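You operate a simulated robot arm through the tools that you are given. There is no shell and no other tool.

You are at the controls of a simulated robot arm. One attempt, no reset.

TASK
Dry the short belt's wet red and yellow tomatoes and grade them.
Fine: belt light on first and left on; use the yellow cloth and put it back; each goes in the tray that the colour chart names; the others stay.
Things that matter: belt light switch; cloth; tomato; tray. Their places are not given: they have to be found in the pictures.

It is judged by the outcome, as a careful person would: the job done as asked, and still so three seconds after it is handed in. It fails if anything else is knocked over, pushed out of place, dropped, spilled or broken. Flat cloth is picked up by pressing the open fingertips on it (5 to 10 N) and closing them slowly along it; thin cloth reads only 2 to 8 mm in the jaws.

THE ROBOT
A 6-joint arm with a two-finger gripper, fixed in place. Base frame: the origin is at the foot of the arm, x ahead of it, y to its left, z up. Lengths are in m, angles in degrees, forces in N, time in s.
Its first joint turns from -166.0 to 166.0 degrees. Payload 2.45 kg.
The TCP is the grasp point between the finger pads, 0.02 m short of the fingertips. In the tool frame z runs along the fingers and y along their closing line. The gripper opens to 0.14 m. The gripper's body begins 0.168 m behind the TCP.
Orientation is told as [roll, pitch, yaw] about the base's x, y, z axes, in that order, counted from this pose: with the fingers straight down and closing along the base's y, the tool's x points along the base's -x, its y along +y and its z along -z.

THE INTERFACE
- The arm moves only by the tool move_arm. Its argument "plan" is a list that holds one entry, the list of rows, each a list of 7 numbers: the shift along the base's x, y, z in m, then the turn, a rotation vector about the base's x, y, z in degrees, then the gripper command, from -1 (fully open) to 1 (shut), values between in proportion. In form: [[[tx, ty, tz, ax, ay, az, grip], ...]]. A call has 1 to 20 rows; each row is the pose to reach, as a shift and turn from the pose commanded when the call began. Each row takes 0.2 s and may step no farther than 0.05 m and 8.6 degrees from the row before; otherwise, or with a gripper value out of range, the whole call is refused. Where a pose cannot be reached the arm comes as near as it can. A force on the tool above 90 N (or 10 N above the force at the start of the call, whichever is more), or a blocked arm, ends the call early, and 0.2 s more pass. Each finger travels about 0.045 m/s and halts on what it meets, pressing with about 38 N; the grip force reading is that of the motor and also rises with nothing between the fingers. The clock runs only during rows and for 0.2 s after the last one: add rows that repeat a pose to give the fingers time. The reply holds the time, the measured pose of the TCP, the force on the tool along the base axes, the opening and the grip force, in the units named above and with some noise, with the torque about the TCP (base axes, N m) and any sound that the robot's microphone picked up.
- Cameras (640 x 400 px; columns grow to the right, rows downward): "scene" is fixed at [0.2403, -0.5058, 1.6428]; the picture's right is [0.71, -0.71, 0.00], its down [-0.37, -0.37, -0.85] and it looks along [0.60, 0.60, -0.52] (base axes); focal length 301 px, centre (320, 200). "wrist" rides on the gripper at [0.078, 0.011, -0.209] in the tool frame; the picture's right is [-0.14, 0.99, 0.00], its down [-0.92, -0.13, -0.37] and it looks along [-0.37, -0.05, 0.93] (tool axes); focal length 280 px, centre (320, 200).
- get_image(camera): a new picture of that camera. The clock stands still meanwhile.
- point_at(camera, pixels): for up to 12 pixels [column, row] of the newest picture of that camera ("zoom" is the newest enlarged one), the place [x, y, z] in the base frame of the surface seen there, good to about 0.003 m, but the place of the scene camera against the robot may be out by one fixed shift of up to 0.025 m in any direction. The clock stands still meanwhile.
- zoom(camera, box): a new picture of the part [left, top, right, bottom] of that camera's present view, enlarged. The clock stands still meanwhile.
- job_done(): hands the job in; it is judged then, once.

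Open the gripper and draw the arm clear of the work before you hand the job in, unless the task says otherwise.

The tools are called after "Emit:" as a command line: name --argument value ..., lists and objects as JSON in quotes. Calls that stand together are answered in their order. move_arm: Moves the arm, as the interface text tells. Its arguments: {"type":"object","properties":{"plan":{"type":"array","items":{"type":"array","items":{"type":"array","items":{"type":"number"}}}}},"required":["plan"]} The other tools are called the same way: get_image (camera) takes a picture; point_at (camera, pixels) gives the place of the surface under pixels of a picture; zoom (camera, box) takes an enlarged picture of a part of a camera's view; job_done () hands the job in.

At the start:

```text
time_s: 0.0
position: [0.5463, 0.1475, 1.4815]
tcp_rot: [0.0, 0.0, 0.0]
ft_force: [-0.5, -0.4, -0.1]
wrist_torque: [0.02, 0.03, -0.02]
grip_width: 0.1402
grasp_force: 0.0
```

scene: 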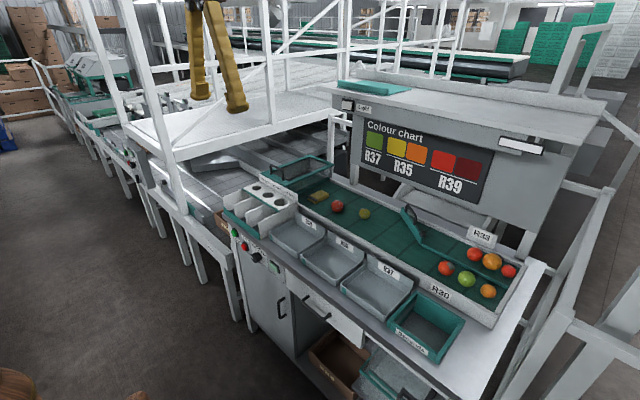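
wrist: 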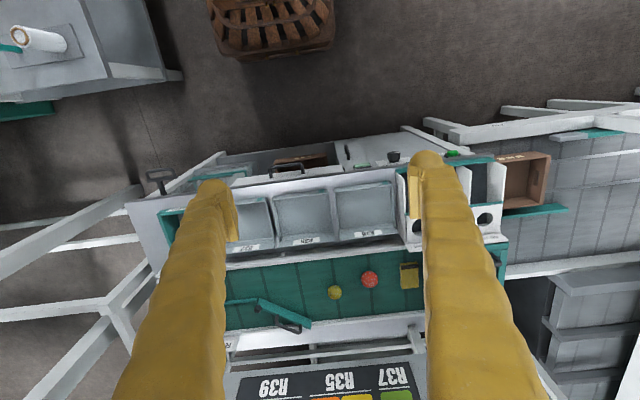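

I start by looking closer at the scene: the belt area, the chart, the switches and the trays.

Emit:
zoom --camera "scene" --box '[220, 150, 400, 270]'

Emit:
zoom --camera "scene" --box '[340, 90, 560, 220]'

Emit:
zoom --camera "scene" --box '[380, 200, 560, 360]'

Emit:
zoom --camera "scene" --box '[220, 200, 340, 280]'

```text
3.33 times, centred on (310, 210) of scene
```

zoom: 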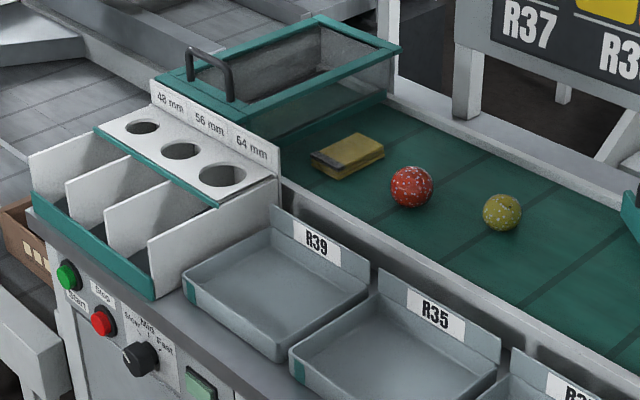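

```text
2.91 times, centred on (450, 155) of scene
```

zoom: 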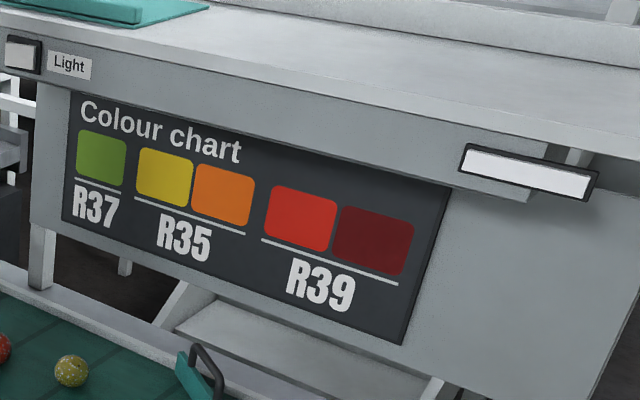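

```text
2.50 times, centred on (470, 280) of scene
```

zoom: 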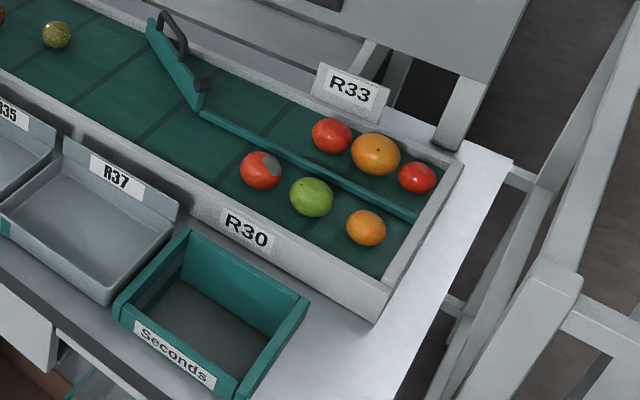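

```text
5.00 times, centred on (280, 240) of scene
```

zoom: 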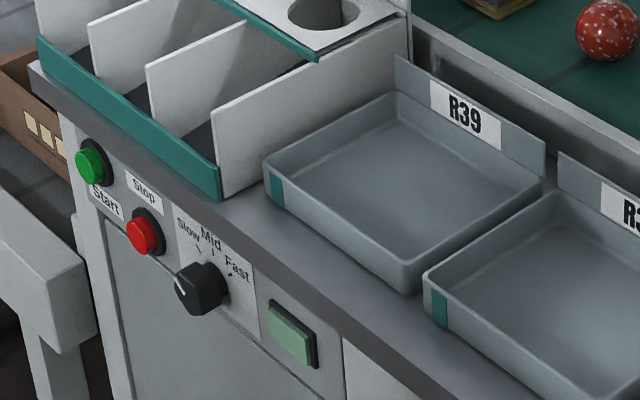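

The red (337,206) and yellow (364,214) tomatoes look wet; the yellow folded thing at (320,196) may be the cloth. I zoom deeper on those, on the light switch at (347,104), the lamp and the teal thing at (375,87).

Emit:
zoom --camera "scene" --box '[290, 170, 390, 232]'

Emit:
zoom --camera "scene" --box '[325, 70, 425, 132]'

Emit:
zoom --camera "wrist" --box '[220, 140, 540, 340]'

Emit:
zoom --camera "wrist" --box '[380, 140, 560, 320]'

```text
6.40 times, centred on (340, 201) of scene
```

zoom: 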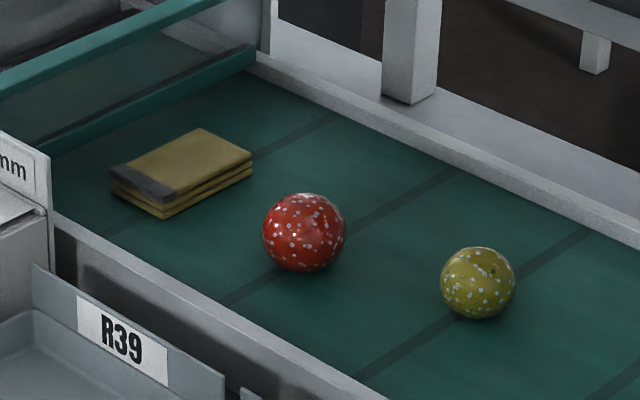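

```text
6.40 times, centred on (375, 101) of scene
```

zoom: 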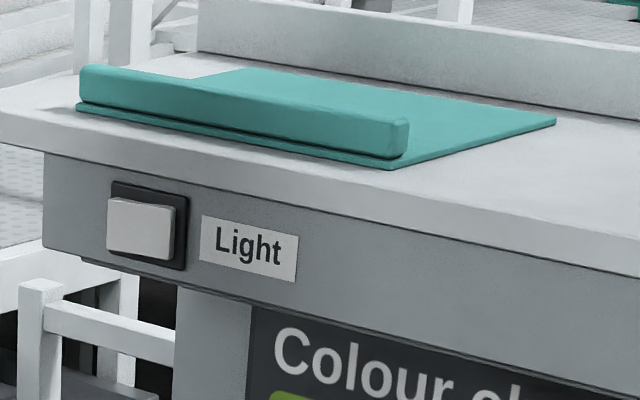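

```text
2.00 times, centred on (380, 240) of wrist
```

zoom: 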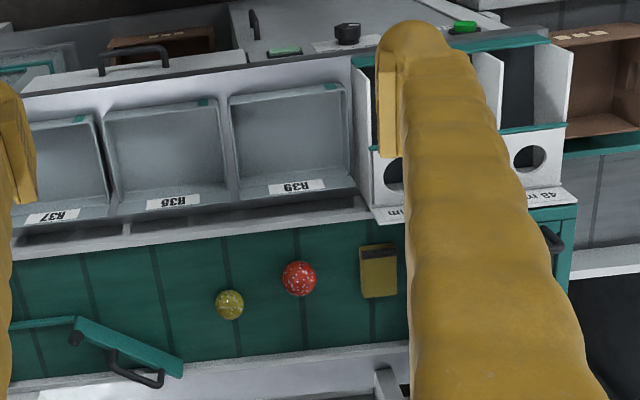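

```text
2.22 times, centred on (470, 230) of wrist
```

zoom: 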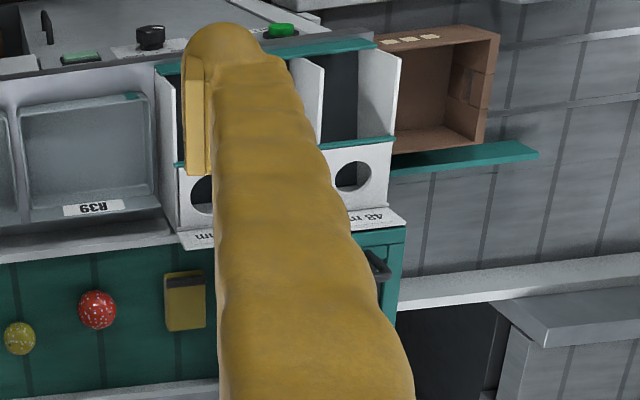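

I measure the places of the light switch, cloth, tomatoes, trays and surroundings with both cameras, since the scene camera may be shifted.

Emit:
point_at --camera "scene" --pixels '[[346, 106], [353, 109], [368, 108], [340, 106], [335, 100], [365, 93], [385, 96], [400, 90], [337, 206], [364, 214], [320, 194], [320, 199]]'

Emit:
point_at --camera "wrist" --pixels '[[369, 279], [334, 292], [409, 278], [408, 266], [410, 288], [370, 300], [365, 210], [304, 217], [245, 222], [280, 300], [390, 250], [300, 250]]'

Emit:
point_at --camera "scene" --pixels '[[297, 235], [332, 258], [375, 285], [308, 222], [343, 243], [388, 271], [350, 220], [375, 240], [384, 205], [345, 182], [410, 225], [300, 170]]'

```text
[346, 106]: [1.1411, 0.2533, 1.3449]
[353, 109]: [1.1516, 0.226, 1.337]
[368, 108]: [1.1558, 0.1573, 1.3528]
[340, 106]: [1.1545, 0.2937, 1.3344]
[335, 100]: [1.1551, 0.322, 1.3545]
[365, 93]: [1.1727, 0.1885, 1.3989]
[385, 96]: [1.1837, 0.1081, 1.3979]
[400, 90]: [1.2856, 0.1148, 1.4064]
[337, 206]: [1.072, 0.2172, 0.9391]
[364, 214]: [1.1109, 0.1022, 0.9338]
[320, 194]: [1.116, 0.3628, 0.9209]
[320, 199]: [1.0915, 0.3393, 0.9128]
```

```text
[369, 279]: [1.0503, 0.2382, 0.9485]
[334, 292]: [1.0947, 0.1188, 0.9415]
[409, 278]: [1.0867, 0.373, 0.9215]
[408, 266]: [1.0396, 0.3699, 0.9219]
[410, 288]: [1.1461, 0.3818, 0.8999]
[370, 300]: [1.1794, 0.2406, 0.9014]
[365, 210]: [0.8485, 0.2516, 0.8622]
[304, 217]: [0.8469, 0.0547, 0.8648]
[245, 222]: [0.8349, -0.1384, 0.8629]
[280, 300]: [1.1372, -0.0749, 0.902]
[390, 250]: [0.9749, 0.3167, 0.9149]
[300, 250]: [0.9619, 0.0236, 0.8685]
```

```text
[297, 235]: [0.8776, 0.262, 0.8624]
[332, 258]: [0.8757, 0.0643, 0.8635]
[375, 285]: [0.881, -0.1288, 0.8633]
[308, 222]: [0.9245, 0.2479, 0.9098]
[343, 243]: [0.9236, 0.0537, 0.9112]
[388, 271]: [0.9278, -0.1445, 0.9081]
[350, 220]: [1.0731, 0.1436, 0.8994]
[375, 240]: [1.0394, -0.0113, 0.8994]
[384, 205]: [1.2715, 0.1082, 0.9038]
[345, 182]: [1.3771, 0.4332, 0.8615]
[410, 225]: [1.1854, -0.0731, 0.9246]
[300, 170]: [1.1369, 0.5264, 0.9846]
```

The wrist and scene estimates differ by about 2 cm in x. I pick matching features (tray label corners, cloth corners) in enlarged views to find the scene camera's shift.

Emit:
zoom --camera "wrist" --box '[300, 180, 420, 320]'

Emit:
point_at --camera "scene" --pixels '[[364, 120], [493, 150], [478, 202], [362, 165], [356, 180], [335, 172], [480, 130], [560, 160], [500, 142], [540, 152], [600, 110], [520, 220]]'

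```text
2.86 times, centred on (360, 250) of wrist
```

zoom: 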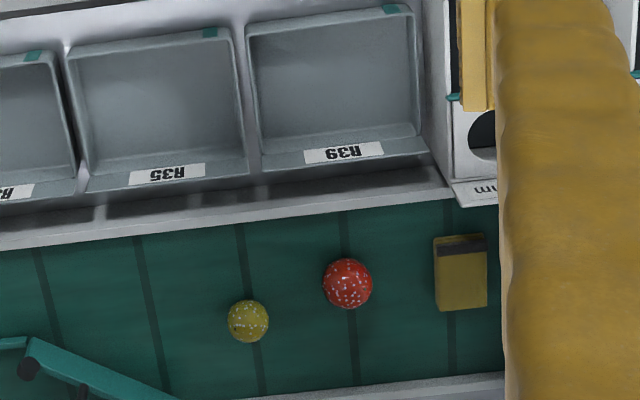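

```text
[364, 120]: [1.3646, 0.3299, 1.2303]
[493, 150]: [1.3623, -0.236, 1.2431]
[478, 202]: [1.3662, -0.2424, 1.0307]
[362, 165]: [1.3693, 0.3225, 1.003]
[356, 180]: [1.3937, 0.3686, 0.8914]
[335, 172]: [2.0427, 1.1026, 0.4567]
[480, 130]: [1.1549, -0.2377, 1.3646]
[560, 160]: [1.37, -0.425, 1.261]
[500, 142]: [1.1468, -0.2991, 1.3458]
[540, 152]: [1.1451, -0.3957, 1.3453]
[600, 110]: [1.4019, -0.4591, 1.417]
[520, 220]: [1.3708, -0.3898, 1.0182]
```

In the wrist zoom the red tomato is at (348,284), the yellow at (248,321), the cloth spans (433..487, 234..311). I read their places, and then the same features in a scene zoom.

Emit:
point_at --camera "zoom" --pixels '[[348, 284], [248, 321], [305, 151], [381, 143], [131, 172], [204, 164], [437, 240], [484, 237], [485, 303], [444, 308], [328, 305], [400, 320]]'

Emit:
zoom --camera "scene" --box '[290, 170, 390, 232]'

```text
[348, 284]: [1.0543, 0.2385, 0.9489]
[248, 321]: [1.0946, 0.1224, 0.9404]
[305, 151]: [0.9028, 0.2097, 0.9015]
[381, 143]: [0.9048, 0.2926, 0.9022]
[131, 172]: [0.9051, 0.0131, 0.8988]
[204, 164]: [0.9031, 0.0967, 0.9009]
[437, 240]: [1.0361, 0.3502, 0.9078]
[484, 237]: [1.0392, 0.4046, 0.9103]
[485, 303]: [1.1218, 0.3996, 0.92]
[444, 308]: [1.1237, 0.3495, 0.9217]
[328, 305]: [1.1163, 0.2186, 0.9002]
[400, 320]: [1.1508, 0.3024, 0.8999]
```

```text
6.40 times, centred on (340, 201) of scene
```

zoom: 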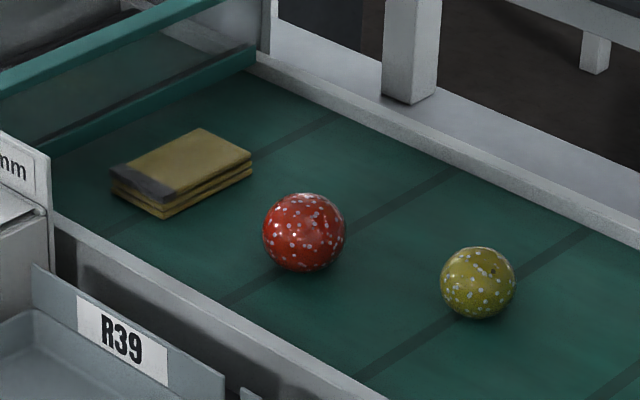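

Same features in the scene zoom: cloth top corners (114,168), (199,131), (249,156), (164,199); R39 label corners (79,297),(167,345). I read them.

Emit:
point_at --camera "zoom" --pixels '[[116, 168], [199, 132], [247, 156], [164, 197], [80, 298], [166, 346], [304, 232], [478, 283], [304, 271], [470, 320], [365, 60], [300, 30]]'

Emit:
zoom --camera "scene" --box '[325, 70, 425, 132]'

```text
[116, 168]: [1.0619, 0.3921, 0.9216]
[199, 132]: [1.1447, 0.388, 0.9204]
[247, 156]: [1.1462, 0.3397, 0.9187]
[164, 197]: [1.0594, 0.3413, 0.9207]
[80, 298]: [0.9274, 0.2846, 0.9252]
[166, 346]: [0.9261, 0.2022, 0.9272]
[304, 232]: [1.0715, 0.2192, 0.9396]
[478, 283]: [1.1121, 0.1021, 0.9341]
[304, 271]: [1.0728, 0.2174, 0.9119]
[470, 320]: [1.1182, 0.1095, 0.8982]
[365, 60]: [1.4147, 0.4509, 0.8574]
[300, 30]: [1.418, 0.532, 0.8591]
```

```text
6.40 times, centred on (375, 101) of scene
```

zoom: 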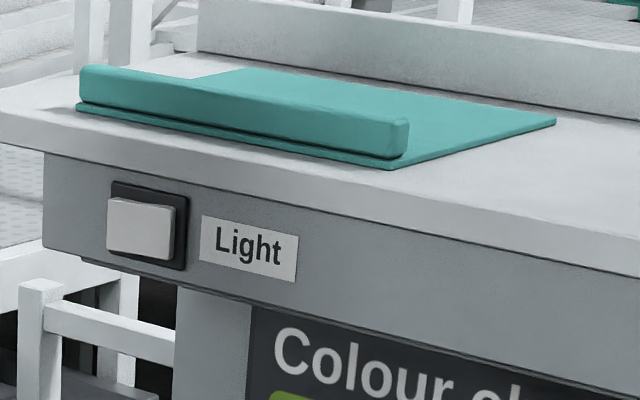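

The shift is clear: scene minus robot ≈ (+0.024, −0.010, 0). I read the light button (zoom 140,228) and shelf face.

Emit:
point_at --camera "zoom" --pixels '[[112, 205], [168, 212], [168, 255], [112, 248], [140, 228], [180, 230], [60, 200], [250, 250], [60, 240], [190, 165], [120, 80], [400, 165]]'

```text
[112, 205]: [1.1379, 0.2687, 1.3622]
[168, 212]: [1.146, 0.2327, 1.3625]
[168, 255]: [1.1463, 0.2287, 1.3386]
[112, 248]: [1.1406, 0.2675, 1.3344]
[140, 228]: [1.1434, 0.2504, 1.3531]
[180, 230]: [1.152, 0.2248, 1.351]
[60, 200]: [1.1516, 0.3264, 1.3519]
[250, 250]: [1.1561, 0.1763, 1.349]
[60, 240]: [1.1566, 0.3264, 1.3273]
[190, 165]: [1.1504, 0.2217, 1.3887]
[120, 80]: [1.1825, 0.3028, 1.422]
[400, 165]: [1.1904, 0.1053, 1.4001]
```

The switch rocker's left edge (y≈0.268 scene) stands out more than its right edge, so I will press that half. Before moving, I check the white frame posts near the path.

Emit:
point_at --camera "scene" --pixels '[[140, 60], [170, 150], [185, 220], [225, 110], [300, 125], [268, 80], [345, 60], [160, 165], [330, 130], [300, 20], [400, 30], [575, 60]]'

Emit:
point_at --camera "wrist" --pixels '[[480, 210], [500, 260], [470, 165], [455, 150], [560, 130], [470, 110], [570, 270], [160, 190], [60, 230], [345, 150], [290, 320], [320, 350]]'

```text
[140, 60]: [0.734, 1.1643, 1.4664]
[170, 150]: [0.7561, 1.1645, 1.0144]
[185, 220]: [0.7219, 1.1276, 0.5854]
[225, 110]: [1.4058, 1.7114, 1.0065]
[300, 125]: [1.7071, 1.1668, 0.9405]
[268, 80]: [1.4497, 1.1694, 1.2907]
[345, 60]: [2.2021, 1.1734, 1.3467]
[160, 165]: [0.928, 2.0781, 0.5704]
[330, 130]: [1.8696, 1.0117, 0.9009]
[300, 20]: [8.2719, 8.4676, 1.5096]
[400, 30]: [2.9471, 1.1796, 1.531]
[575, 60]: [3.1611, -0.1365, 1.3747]
```

```text
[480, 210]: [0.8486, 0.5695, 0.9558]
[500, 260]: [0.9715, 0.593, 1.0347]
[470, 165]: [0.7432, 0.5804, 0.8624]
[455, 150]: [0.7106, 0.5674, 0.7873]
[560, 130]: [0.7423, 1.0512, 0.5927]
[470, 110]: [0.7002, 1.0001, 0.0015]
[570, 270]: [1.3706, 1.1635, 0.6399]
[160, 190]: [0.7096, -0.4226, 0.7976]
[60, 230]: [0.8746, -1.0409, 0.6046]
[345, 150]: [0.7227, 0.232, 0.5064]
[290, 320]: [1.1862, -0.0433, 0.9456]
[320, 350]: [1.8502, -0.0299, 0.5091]
```

All posts are well clear of the path. I close the gripper and swing the tool to point along +x in front of the shelf, stopping ~14 cm short of the light switch.

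Emit:
move_arm --plan '[[[0.037, 0.0113, -0.012, 0, -8.2, 0, 1], [0.074, 0.0226, -0.024, 0, -16.4, 0, 1], [0.111, 0.0339, -0.036, 0, -24.6, 0, 1], [0.148, 0.0452, -0.048, 0, -32.8, 0, 1], [0.185, 0.0565, -0.06, 0, -41, 0, 1], [0.222, 0.0678, -0.072, 0, -49.2, 0, 1], [0.259, 0.0791, -0.084, 0, -57.4, 0, 1], [0.296, 0.0904, -0.096, 0, -65.6, 0, 1], [0.333, 0.1017, -0.108, 0, -73.8, 0, 1], [0.37, 0.113, -0.12, 0, -82, 0, 1], [0.404, 0.1245, -0.1325, 0, -90, 0, 1], [0.404, 0.1245, -0.1325, 0, -90, 0, 1]]]'

```text
time_s: 2.6
position: [0.9507, 0.2724, 1.3503]
tcp_rot: [165.4, -90.0, -165.4]
ft_force: [-0.1, 0.3, 0.7]
wrist_torque: [0.01, 0.02, 0.0]
grip_width: 0.0
grasp_force: 29.9
```

The arm reached the pre-press pose. I look with the wrist camera to place the switch in the robot's frame, and with the scene camera.

Emit:
get_image --camera "wrist"

Emit:
get_image --camera "scene"

```text
taken
```

wrist: 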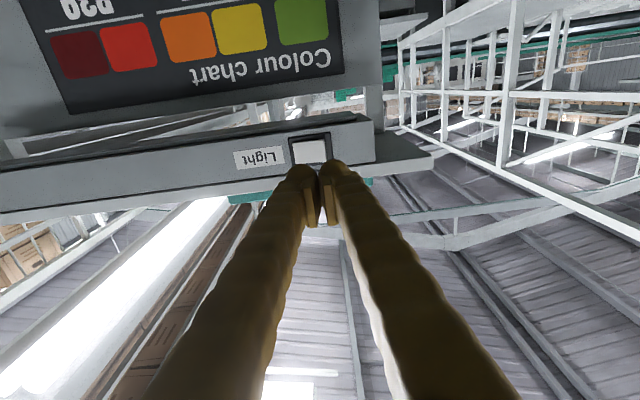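

```text
taken
```

scene: 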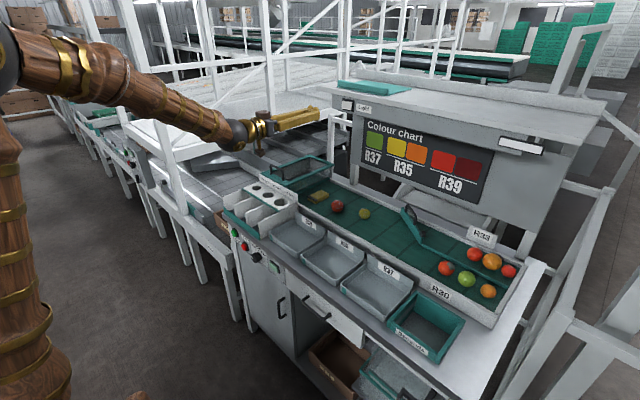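

The switch appears at about (310,150) in the wrist view (upside down). I enlarge it and read its corners.

Emit:
zoom --camera "wrist" --box '[260, 115, 380, 190]'

Emit:
point_at --camera "wrist" --pixels '[[297, 148], [308, 150], [322, 147], [300, 160], [320, 156], [260, 158], [345, 140], [330, 165], [305, 145], [316, 144]]'

```text
5.33 times, centred on (320, 152) of wrist
```

zoom: 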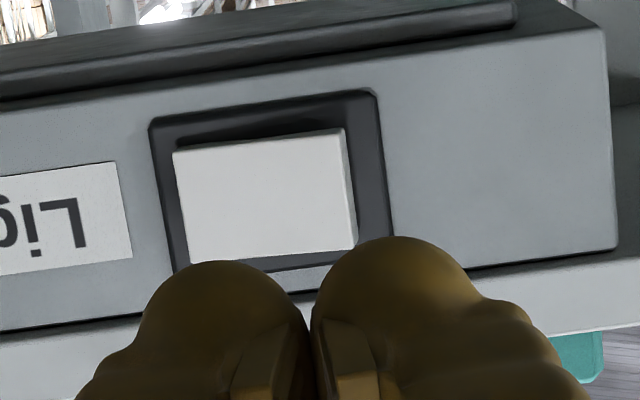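

```text
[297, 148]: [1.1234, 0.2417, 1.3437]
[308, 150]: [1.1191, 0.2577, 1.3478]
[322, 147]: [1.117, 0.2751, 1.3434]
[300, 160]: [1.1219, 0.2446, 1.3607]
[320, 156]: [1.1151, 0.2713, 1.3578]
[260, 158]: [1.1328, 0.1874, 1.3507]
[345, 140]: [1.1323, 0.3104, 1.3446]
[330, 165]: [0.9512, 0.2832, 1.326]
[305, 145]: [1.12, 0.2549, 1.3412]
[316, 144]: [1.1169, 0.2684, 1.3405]
```

The rocker spans y 0.241–0.278, z 1.336–1.364, with the y=0.278 side proud at x≈1.1155 (shelf face 1.1325). My fingertips are at y≈0.272, so I approach to just before contact.

Emit:
move_arm --plan '[[[0.04, 0.002, 0.001, 0, 0, 0, 1], [0.08, 0.002, 0.001, 0, 0, 0, 1], [0.115, 0.002, 0.001, 0, 0, 0, 1], [0.135, 0.002, 0.001, 0, 0, 0, 1], [0.138, 0.002, 0.001, 0, 0, 0, 1], [0.141, 0.002, 0.001, 0, 0, 0, 1]]]'

```text
time_s: 4.0
position: [1.0919, 0.2754, 1.3494]
tcp_rot: [100.2, -90.0, -100.1]
ft_force: [0.0, 0.7, 0.7]
wrist_torque: [0.01, 0.01, 0.0]
grip_width: 0.0001
grasp_force: 29.2
```

No contact yet with fingertips at x≈1.112. I push on in 2 mm steps toward the rocker's closing depth.

Emit:
move_arm --plan '[[[0.002, 0, 0, 0, 0, 0, 1], [0.004, 0, 0, 0, 0, 0, 1], [0.006, 0, 0, 0, 0, 0, 1], [0.008, 0, 0, 0, 0, 0, 1], [0.01, 0, 0, 0, 0, 0, 1]]]'

```text
time_s: 5.2
position: [1.1034, 0.2744, 1.3494]
tcp_rot: [-3.3, -90.0, 3.3]
ft_force: [-8.2, 4.5, -0.8]
wrist_torque: [0.04, -0.01, 0.01]
grip_width: 0.0001
grasp_force: 29.5
```

Force is now −8 N in x with fingertips at 1.123. I look at the scene to see whether the light has come on.

Emit:
get_image --camera "scene"

Emit:
zoom --camera "wrist" --box '[260, 115, 380, 190]'

```text
taken
```

scene: 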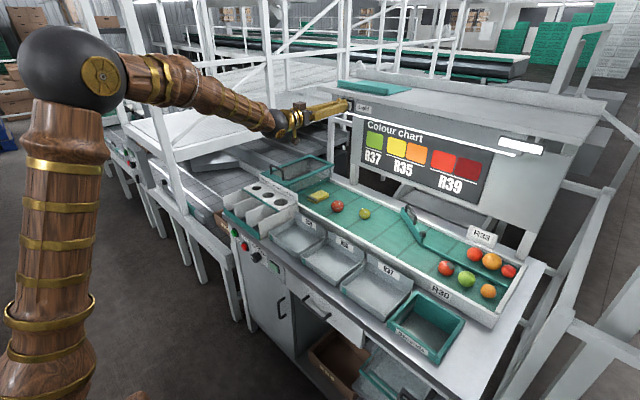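

```text
5.33 times, centred on (320, 152) of wrist
```

zoom: 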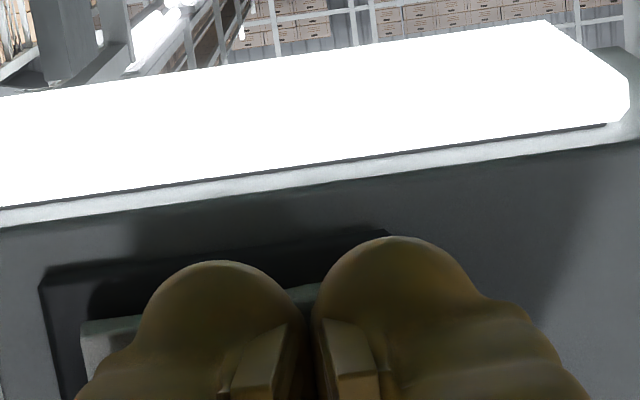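

The lamp is lit and the belt is bright. I back straight off the switch along −x and check that the light stays on.

Emit:
move_arm --plan '[[[-0.005, 0, 0, 0, 0, 0, 1], [-0.03, 0, 0, 0, 0, 0, 1], [-0.07, 0, 0, 0, 0, 0, 1], [-0.12, 0, 0, 0, 0, 0, 1], [-0.16, 0, 0, 0, 0, 0, 1]]]'

Emit:
zoom --camera "scene" --box '[290, 90, 550, 310]'

Emit:
zoom --camera "scene" --box '[290, 170, 390, 232]'

Emit:
zoom --camera "scene" --box '[400, 220, 540, 310]'

Emit:
zoom --camera "wrist" --box '[260, 115, 380, 190]'

```text
time_s: 6.4
position: [0.9414, 0.276, 1.3503]
tcp_rot: [-20.2, -90.0, 20.1]
ft_force: [1.3, 0.1, -1.1]
wrist_torque: [0.0, -0.03, -0.03]
grip_width: 0.0
grasp_force: 29.7
```

```text
1.82 times, centred on (420, 200) of scene
```

zoom: 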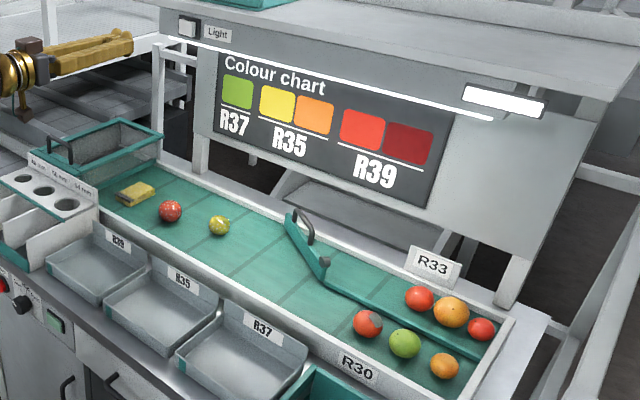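

```text
6.40 times, centred on (340, 201) of scene
```

zoom: 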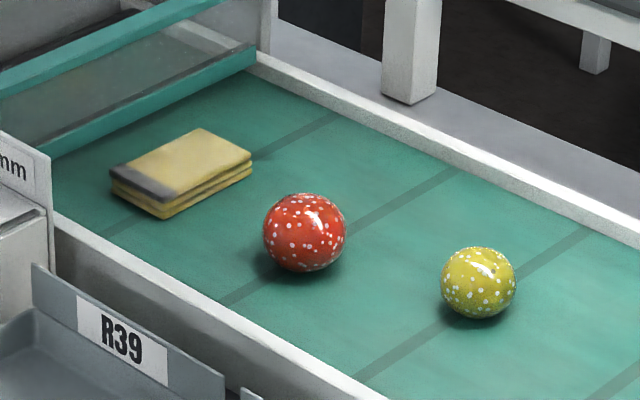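

```text
4.44 times, centred on (470, 265) of scene
```

zoom: 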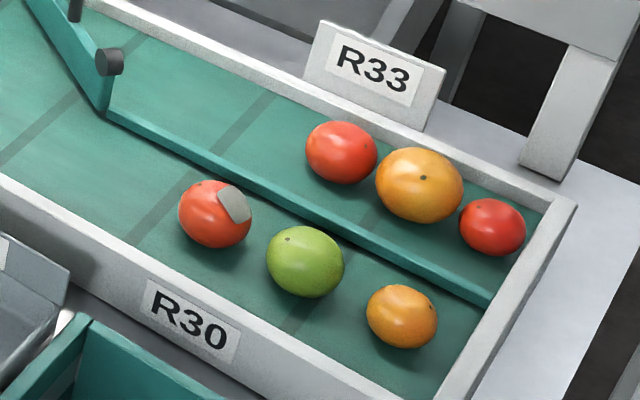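

```text
5.33 times, centred on (320, 152) of wrist
```

zoom: 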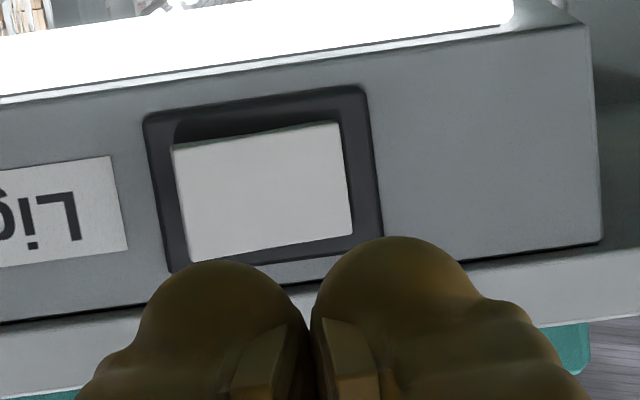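

Light is on and stays on; under it the wet tomatoes are red (→R39) and yellow (→R35). Now I swing down to a tilted hover before the cloth, opening the jaws to about 8 cm.

Emit:
move_arm --plan '[[[-0.01, 0.013, -0.03, 0, 7, 0, -0.143], [-0.01, 0.026, -0.065, 0, 14, 0, -0.143], [0.0, 0.04, -0.1, 0, 21, 0, -0.143], [0.01, 0.055, -0.14, 0, 28, 0, -0.143], [0.02, 0.07, -0.18, 0, 35, 0, -0.143], [0.03, 0.085, -0.215, 0, 43, 0, -0.143], [0.0387, 0.103, -0.25, 0, 50, 0, -0.143], [0.0387, 0.103, -0.25, 0, 50, 0, -0.143]]]'

Emit:
get_image --camera "wrist"

Emit:
get_image --camera "scene"

```text
time_s: 8.2
position: [0.9804, 0.3786, 1.0966]
tcp_rot: [0.1, -40.1, -0.1]
ft_force: [-0.3, 0.7, 0.0]
wrist_torque: [-0.01, 0.0, 0.01]
grip_width: 0.0801
grasp_force: 0.2
```

```text
taken
```

wrist: 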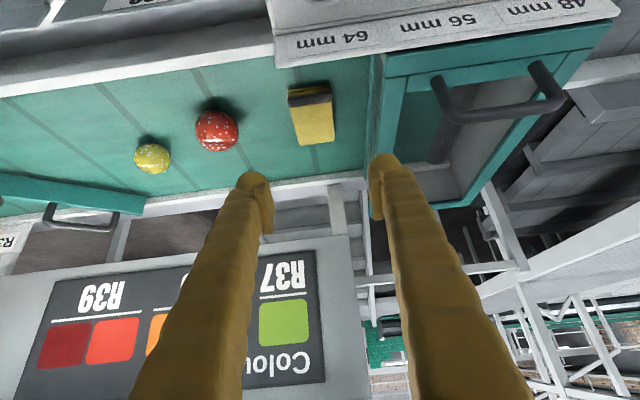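

```text
taken
```

scene: 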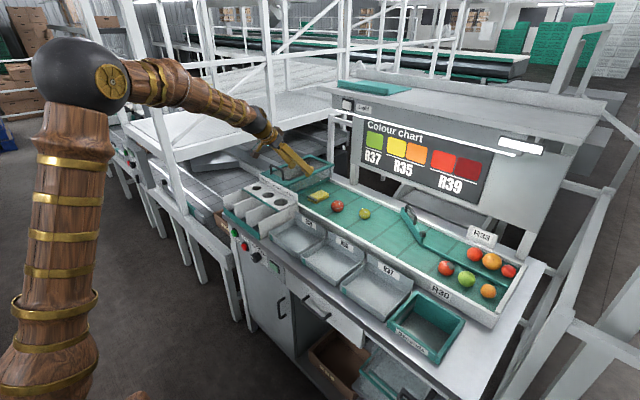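

The cloth sits at (311,113), tomatoes at (217,130) and (152,158), with the teal guard's wall to the right at col ~375. I enlarge and measure.

Emit:
zoom --camera "wrist" --box '[120, 50, 440, 220]'

Emit:
point_at --camera "wrist" --pixels '[[289, 106], [331, 100], [334, 140], [299, 144], [312, 118], [370, 100], [376, 65], [374, 155], [217, 131], [152, 158], [350, 120], [260, 110]]'

```text
2.00 times, centred on (280, 135) of wrist
```

zoom: 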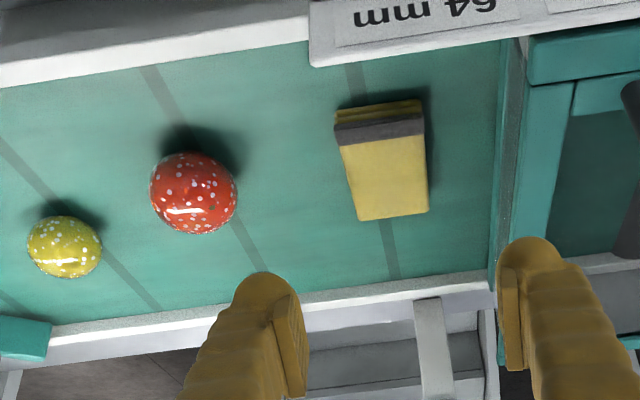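

```text
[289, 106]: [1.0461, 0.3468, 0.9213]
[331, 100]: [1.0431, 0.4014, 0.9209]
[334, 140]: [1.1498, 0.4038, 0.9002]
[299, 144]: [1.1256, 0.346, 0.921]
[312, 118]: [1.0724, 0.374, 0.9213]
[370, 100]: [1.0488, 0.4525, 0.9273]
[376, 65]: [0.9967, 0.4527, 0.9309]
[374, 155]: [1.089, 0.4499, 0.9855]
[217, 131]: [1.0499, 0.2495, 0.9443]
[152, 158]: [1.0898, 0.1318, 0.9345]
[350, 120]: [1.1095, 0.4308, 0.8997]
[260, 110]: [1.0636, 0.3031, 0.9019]
```

Cloth top: x 1.043–1.126, y 0.347–0.402, z 0.921; guard wall at y≈0.45 (clear of an 8 cm opening). I move over the cloth and lower to just above grasp height.

Emit:
move_arm --plan '[[[0.035, -0.001, -0.03, 0, 0, 0, -0.143], [0.07, -0.0025, -0.06, 0, 0, 0, -0.143], [0.103, -0.0025, -0.09, 0, 0, 0, -0.143], [0.103, -0.0025, -0.12, 0, 0, 0, -0.143], [0.103, -0.0025, -0.145, 0, 0, 0, -0.143], [0.103, -0.0025, -0.155, 0, 0, 0, -0.143], [0.103, -0.0025, -0.155, 0, 0, 0, -0.143]]]'

Emit:
get_image --camera "wrist"

Emit:
zoom --camera "scene" --box '[240, 120, 400, 230]'

```text
time_s: 9.8
position: [1.0845, 0.3735, 0.9445]
tcp_rot: [0.1, -40.0, 0.0]
ft_force: [0.1, -0.1, 0.0]
wrist_torque: [0.01, 0.0, -0.02]
grip_width: 0.0802
grasp_force: 0.1
```

```text
taken
```

wrist: 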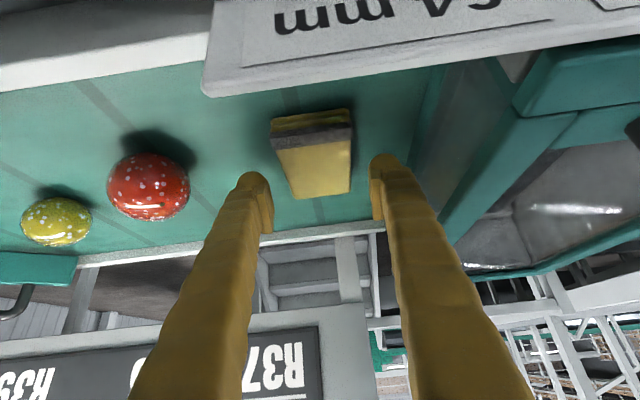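

```text
3.64 times, centred on (320, 175) of scene
```

zoom: 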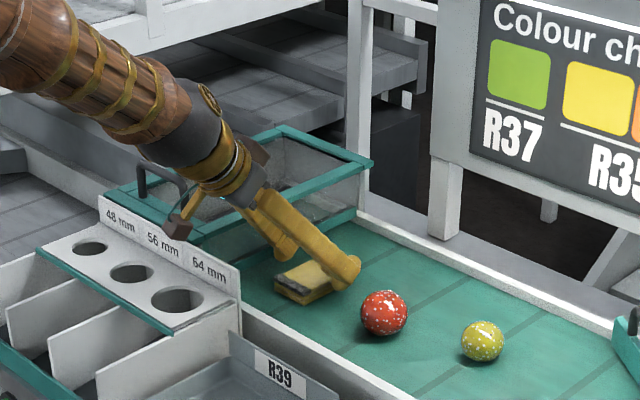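

Fingers straddle the cloth well. I lower 12 mm more and close slowly on it.

Emit:
move_arm --plan '[[[0, 0.0, -0.004, 0, 0, 0, -0.143], [0, 0.0, -0.008, 0, 0, 0, -0.143], [0, 0.0, -0.012, 0, 0, 0, -0.143], [0, 0.0, -0.012, 0, 0, 0, 0.0], [0, 0.0, -0.012, 0, 0, 0, 0.1], [0, 0.0, -0.012, 0, 0, 0, 0.2], [0, 0.0, -0.012, 0, 0, 0, 0.3], [0, 0.0, -0.012, 0, 0, 0, 0.4], [0, 0.0, -0.012, 0, 0, 0, 0.5], [0, 0.0, -0.012, 0, 0, 0, 0.5]]]'

Emit:
get_image --camera "wrist"

```text
time_s: 12.0
position: [1.0847, 0.3735, 0.9321]
tcp_rot: [0.0, -39.9, -0.1]
ft_force: [1.1, -1.1, -0.2]
wrist_torque: [-0.04, -0.01, 0.02]
grip_width: 0.0561
grasp_force: 37.6
```

```text
taken
```

wrist: 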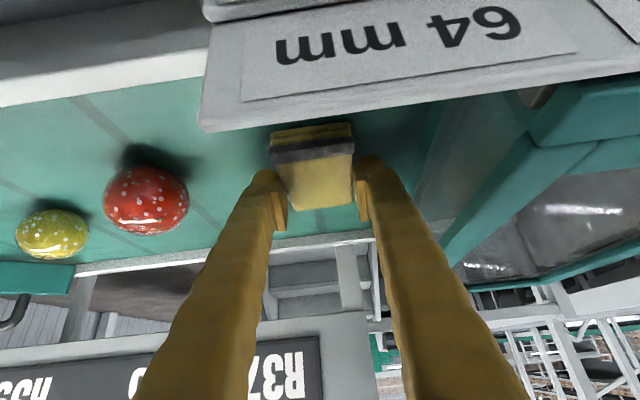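

The jaws hold the cloth at 56 mm with ~38 N. I lift it straight up 10 cm and check that it comes along.

Emit:
move_arm --plan '[[[0, 0, 0.01, 0, 0, 0, 0.5], [0, 0, 0.03, 0, 0, 0, 0.5], [0, 0, 0.06, 0, 0, 0, 0.5], [0, 0, 0.1, 0, 0, 0, 0.5], [0, 0, 0.1, 0, 0, 0, 0.5]]]'

Emit:
get_image --camera "wrist"

Emit:
zoom --camera "scene" --box '[240, 120, 400, 230]'

```text
time_s: 13.2
position: [1.0816, 0.3795, 1.0331]
tcp_rot: [0.0, -39.9, 0.0]
ft_force: [-0.1, -0.4, 0.2]
wrist_torque: [0.0, -0.01, 0.0]
grip_width: 0.0564
grasp_force: 37.8
```

```text
taken
```

wrist: 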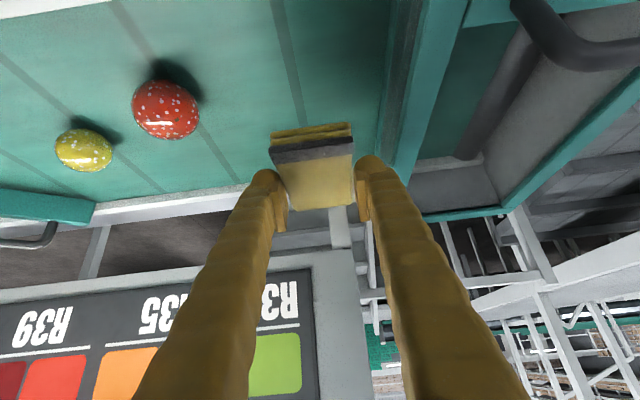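

```text
3.64 times, centred on (320, 175) of scene
```

zoom: 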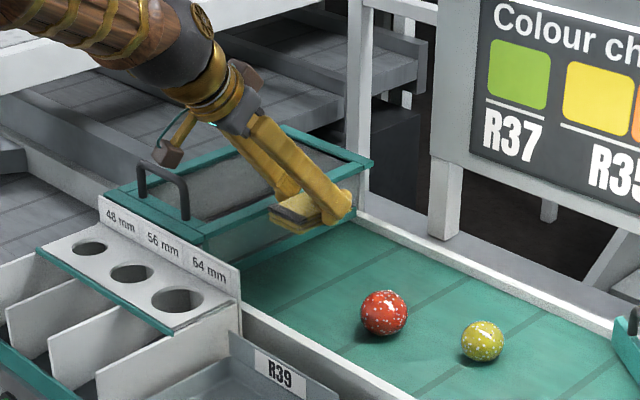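

The cloth is held level. I re-measure both tomatoes' tops and silhouettes in this wrist view ((165,108) and (83,150)).

Emit:
zoom --camera "wrist" --box '[30, 50, 230, 190]'

Emit:
point_at --camera "wrist" --pixels '[[165, 110], [165, 120], [165, 130], [165, 135], [165, 100], [84, 150], [84, 158], [84, 165], [84, 168], [84, 142], [310, 195], [275, 170]]'

```text
2.86 times, centred on (130, 120) of wrist
```

zoom: 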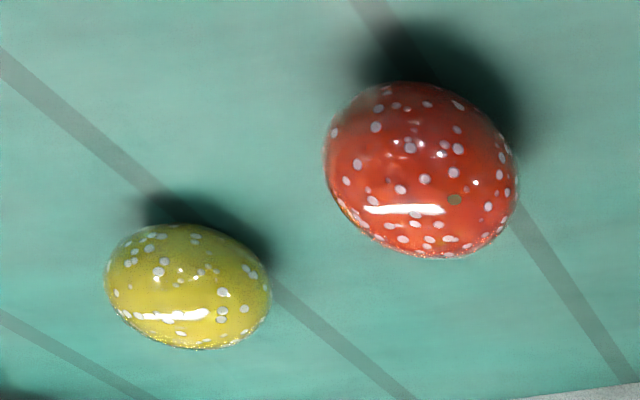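

```text
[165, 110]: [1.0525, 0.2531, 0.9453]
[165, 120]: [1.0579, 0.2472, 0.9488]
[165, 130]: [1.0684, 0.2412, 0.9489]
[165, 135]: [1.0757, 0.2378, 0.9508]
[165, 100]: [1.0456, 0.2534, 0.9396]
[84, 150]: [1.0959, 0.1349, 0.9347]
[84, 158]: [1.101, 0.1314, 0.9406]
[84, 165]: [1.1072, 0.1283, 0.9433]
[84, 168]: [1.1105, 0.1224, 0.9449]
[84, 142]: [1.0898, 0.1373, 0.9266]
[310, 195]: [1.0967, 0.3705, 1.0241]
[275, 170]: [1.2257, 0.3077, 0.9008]
```

Red top ≈0.951 at (1.070, 0.240); yellow top ≈0.945 at (1.108, 0.121). The cloth's underside is ~31 mm below the TCP, so I carry it over the red tomato and stop ~1 cm above.

Emit:
move_arm --plan '[[[-0.003, -0.035, 0, 0, 0, 0, 0.5], [-0.006, -0.075, 0, 0, 0, 0, 0.5], [-0.01, -0.115, 0, 0, 0, 0, 0.5], [-0.013, -0.1345, 0, 0, 0, 0, 0.5], [-0.013, -0.1345, -0.02, 0, 0, 0, 0.5], [-0.013, -0.1345, -0.038, 0, 0, 0, 0.5], [-0.013, -0.1345, -0.038, 0, 0, 0, 0.5]]]'

Emit:
get_image --camera "wrist"

Emit:
zoom --camera "scene" --box '[270, 140, 400, 230]'

```text
time_s: 14.8
position: [1.0708, 0.2435, 0.9946]
tcp_rot: [0.0, -40.0, 0.0]
ft_force: [-0.6, 0.5, -0.8]
wrist_torque: [0.01, 0.0, 0.0]
grip_width: 0.0562
grasp_force: 38.3
```

```text
taken
```

wrist: 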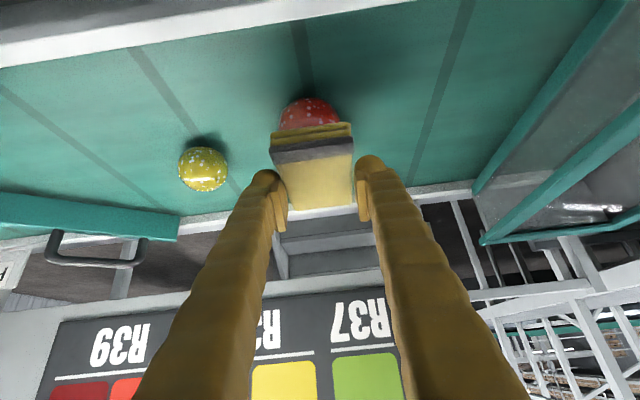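

```text
4.44 times, centred on (335, 185) of scene
```

zoom: 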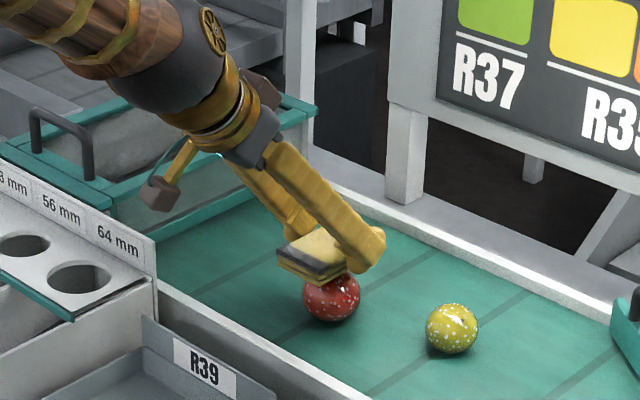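

The cloth is centred over the red tomato. I lower in 2 mm steps to feel a light contact.

Emit:
move_arm --plan '[[[0, 0, -0.003, 0, 0, 0, 0.5], [0, 0, -0.006, 0, 0, 0, 0.5], [0, 0, -0.008, 0, 0, 0, 0.5], [0, 0, -0.01, 0, 0, 0, 0.5], [0, 0, -0.01, 0, 0, 0, 0.5]]]'

```text
time_s: 16.0
position: [1.0712, 0.2405, 0.9843]
tcp_rot: [-0.1, -40.0, 0.0]
ft_force: [-0.4, -0.5, -0.3]
wrist_torque: [0.0, 0.0, -0.01]
grip_width: 0.0564
grasp_force: 38.2
```

No contact force yet (z 0.984). I keep lowering 1 mm at a time.

Emit:
move_arm --plan '[[[0, 0, -0.001, 0, 0, 0, 0.5], [0, 0, -0.002, 0, 0, 0, 0.5], [0, 0, -0.003, 0, 0, 0, 0.5], [0, 0, -0.003, 0, 0, 0, 0.5]]]'

```text
time_s: 17.0
position: [1.0726, 0.2404, 0.9822]
tcp_rot: [0.0, -40.1, -0.1]
ft_force: [-0.5, 2.3, 15.2]
wrist_torque: [0.13, 0.06, -0.03]
grip_width: 0.0562
grasp_force: 38.3
```

Contact at 15 N, a little firm. I ease up 1.5 mm and make small gentle rubbing strokes in x and y over the tomato.

Emit:
move_arm --plan '[[[0, 0, 0.0015, 0, 0, 0, 0.5], [0.006, 0, 0.0015, 0, 0, 0, 0.5], [0.012, 0, 0.0015, 0, 0, 0, 0.5], [0.006, 0, 0.0015, 0, 0, 0, 0.5], [0, 0, 0.0015, 0, 0, 0, 0.5], [-0.006, 0, 0.0015, 0, 0, 0, 0.5], [-0.012, 0, 0.0015, 0, 0, 0, 0.5], [-0.006, 0, 0.0015, 0, 0, 0, 0.5], [0, 0, 0.0015, 0, 0, 0, 0.5]]]'

Emit:
get_image --camera "wrist"

Emit:
zoom --camera "scene" --box '[270, 140, 400, 230]'

```text
time_s: 19.0
position: [1.0692, 0.2413, 0.9816]
tcp_rot: [0.0, -39.9, 0.0]
ft_force: [1.2, 2.1, 14.9]
wrist_torque: [0.07, -0.15, 0.01]
grip_width: 0.0566
grasp_force: 38.7
```

```text
taken
```

wrist: 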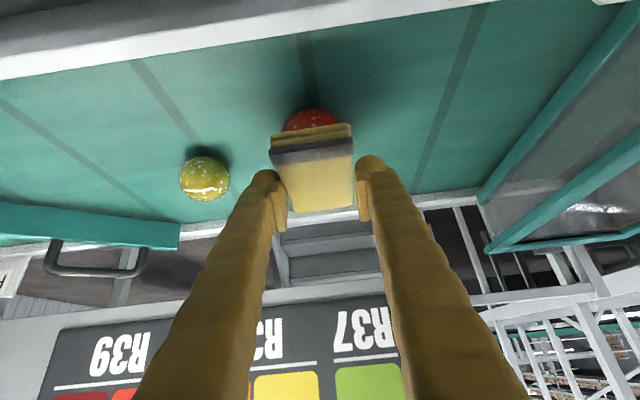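

```text
4.44 times, centred on (335, 185) of scene
```

zoom: 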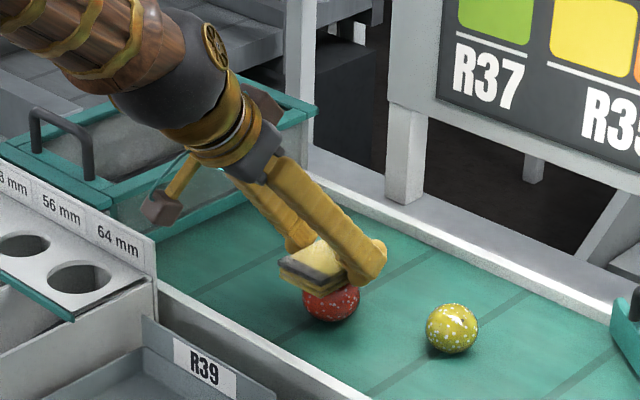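

Still about 15 N and droplets appear to remain on the visible side. I enlarge to see whether drops have gone where the cloth touched.

Emit:
zoom --camera "wrist" --box '[170, 90, 370, 215]'

Emit:
zoom --camera "scene" --box '[310, 180, 380, 225]'

```text
3.20 times, centred on (270, 152) of wrist
```

zoom: 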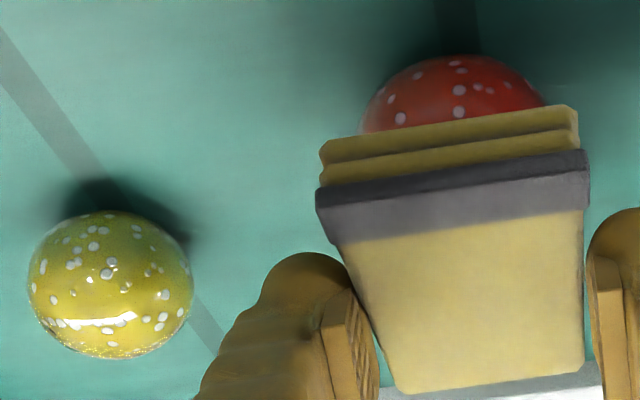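

```text
8.89 times, centred on (345, 202) of scene
```

zoom: 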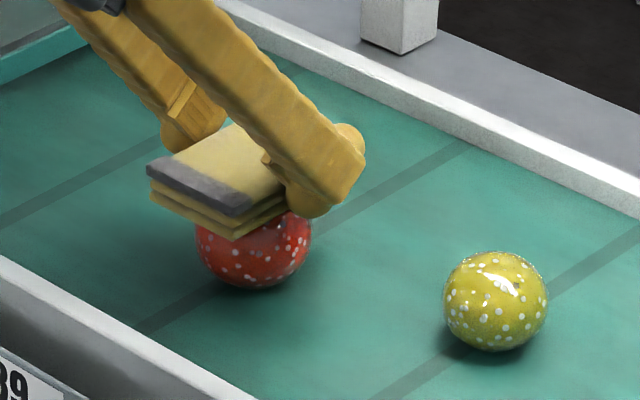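

Drops remain on the sides at least. I continue with y strokes and small circles, slightly lighter, then lift to inspect.

Emit:
move_arm --plan '[[[0, 0.006, 0.0005, 0, 0, 0, 0.5], [0, 0.012, 0.0005, 0, 0, 0, 0.5], [0, 0.006, 0.0005, 0, 0, 0, 0.5], [0, 0, 0.0005, 0, 0, 0, 0.5], [0, -0.006, 0.0005, 0, 0, 0, 0.5], [0, -0.012, 0.0005, 0, 0, 0, 0.5], [0, -0.006, 0.0005, 0, 0, 0, 0.5], [0, 0, 0.0005, 0, 0, 0, 0.5], [0.008, 0.008, 0.0005, 0, 0, 0, 0.5], [0, 0.0, 0.0005, 0, 0, 0, 0.5], [-0.008, -0.008, 0.0005, 0, 0, 0, 0.5], [0, 0, 0.0005, 0, 0, 0, 0.5]]]'

```text
time_s: 21.6
position: [1.0694, 0.2397, 0.9808]
tcp_rot: [-0.1, -39.8, 0.0]
ft_force: [0.8, 2.0, 6.2]
wrist_torque: [0.09, -0.01, 0.0]
grip_width: 0.0564
grasp_force: 37.8
```

Contact held at about 6 N through the strokes. I lift 6 cm and move the cloth slightly aside to inspect the tomato.

Emit:
move_arm --plan '[[[0, 0, 0.01, 0, 0, 0, 0.5], [0, 0, 0.03, 0, 0, 0, 0.5], [0, 0.03, 0.05, 0, 0, 0, 0.5], [0, 0.07, 0.05, 0, 0, 0, 0.5], [0, 0.07, 0.05, 0, 0, 0, 0.5]]]'

Emit:
zoom --camera "scene" --box '[310, 180, 380, 225]'

Emit:
get_image --camera "wrist"

Emit:
zoom --camera "wrist" --box '[100, 70, 380, 230]'

```text
time_s: 22.8
position: [1.0686, 0.3109, 1.0314]
tcp_rot: [0.0, -40.0, 0.0]
ft_force: [0.7, -0.2, -1.4]
wrist_torque: [-0.02, -0.04, 0.0]
grip_width: 0.0559
grasp_force: 37.9
```

```text
8.89 times, centred on (345, 202) of scene
```

zoom: 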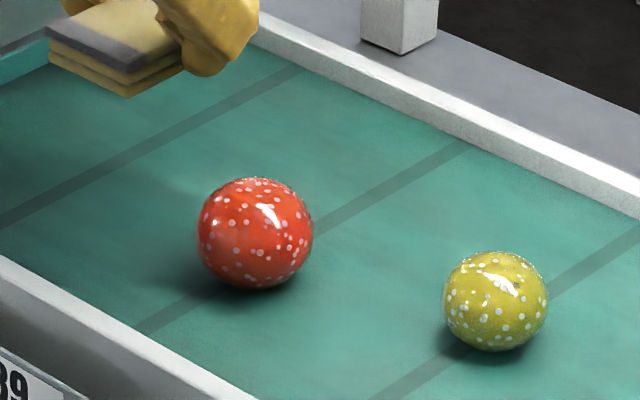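

```text
taken
```

wrist: 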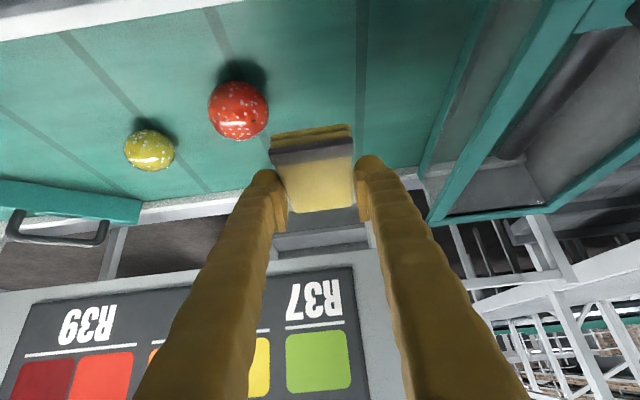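

```text
2.29 times, centred on (240, 150) of wrist
```

zoom: 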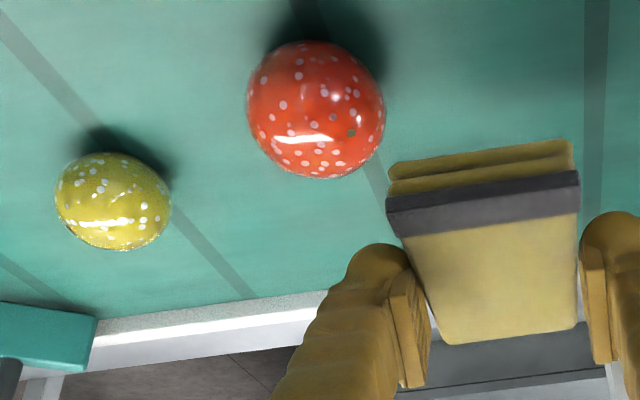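

The red tomato still shows drops, perhaps fainter. I compare at the same zoom as before.

Emit:
zoom --camera "scene" --box '[290, 170, 390, 232]'

Emit:
zoom --camera "wrist" --box '[115, 70, 285, 180]'

```text
6.40 times, centred on (340, 201) of scene
```

zoom: 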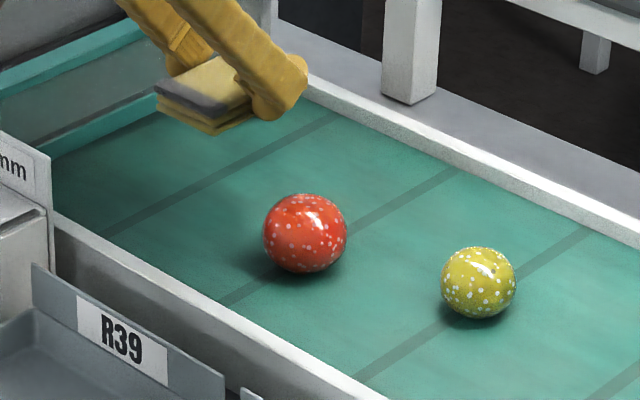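

```text
3.64 times, centred on (200, 125) of wrist
```

zoom: 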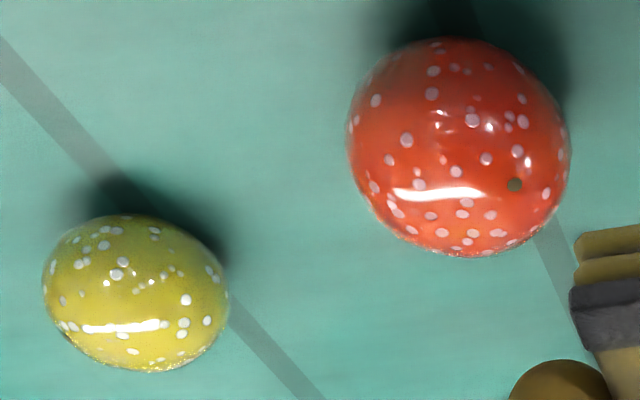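

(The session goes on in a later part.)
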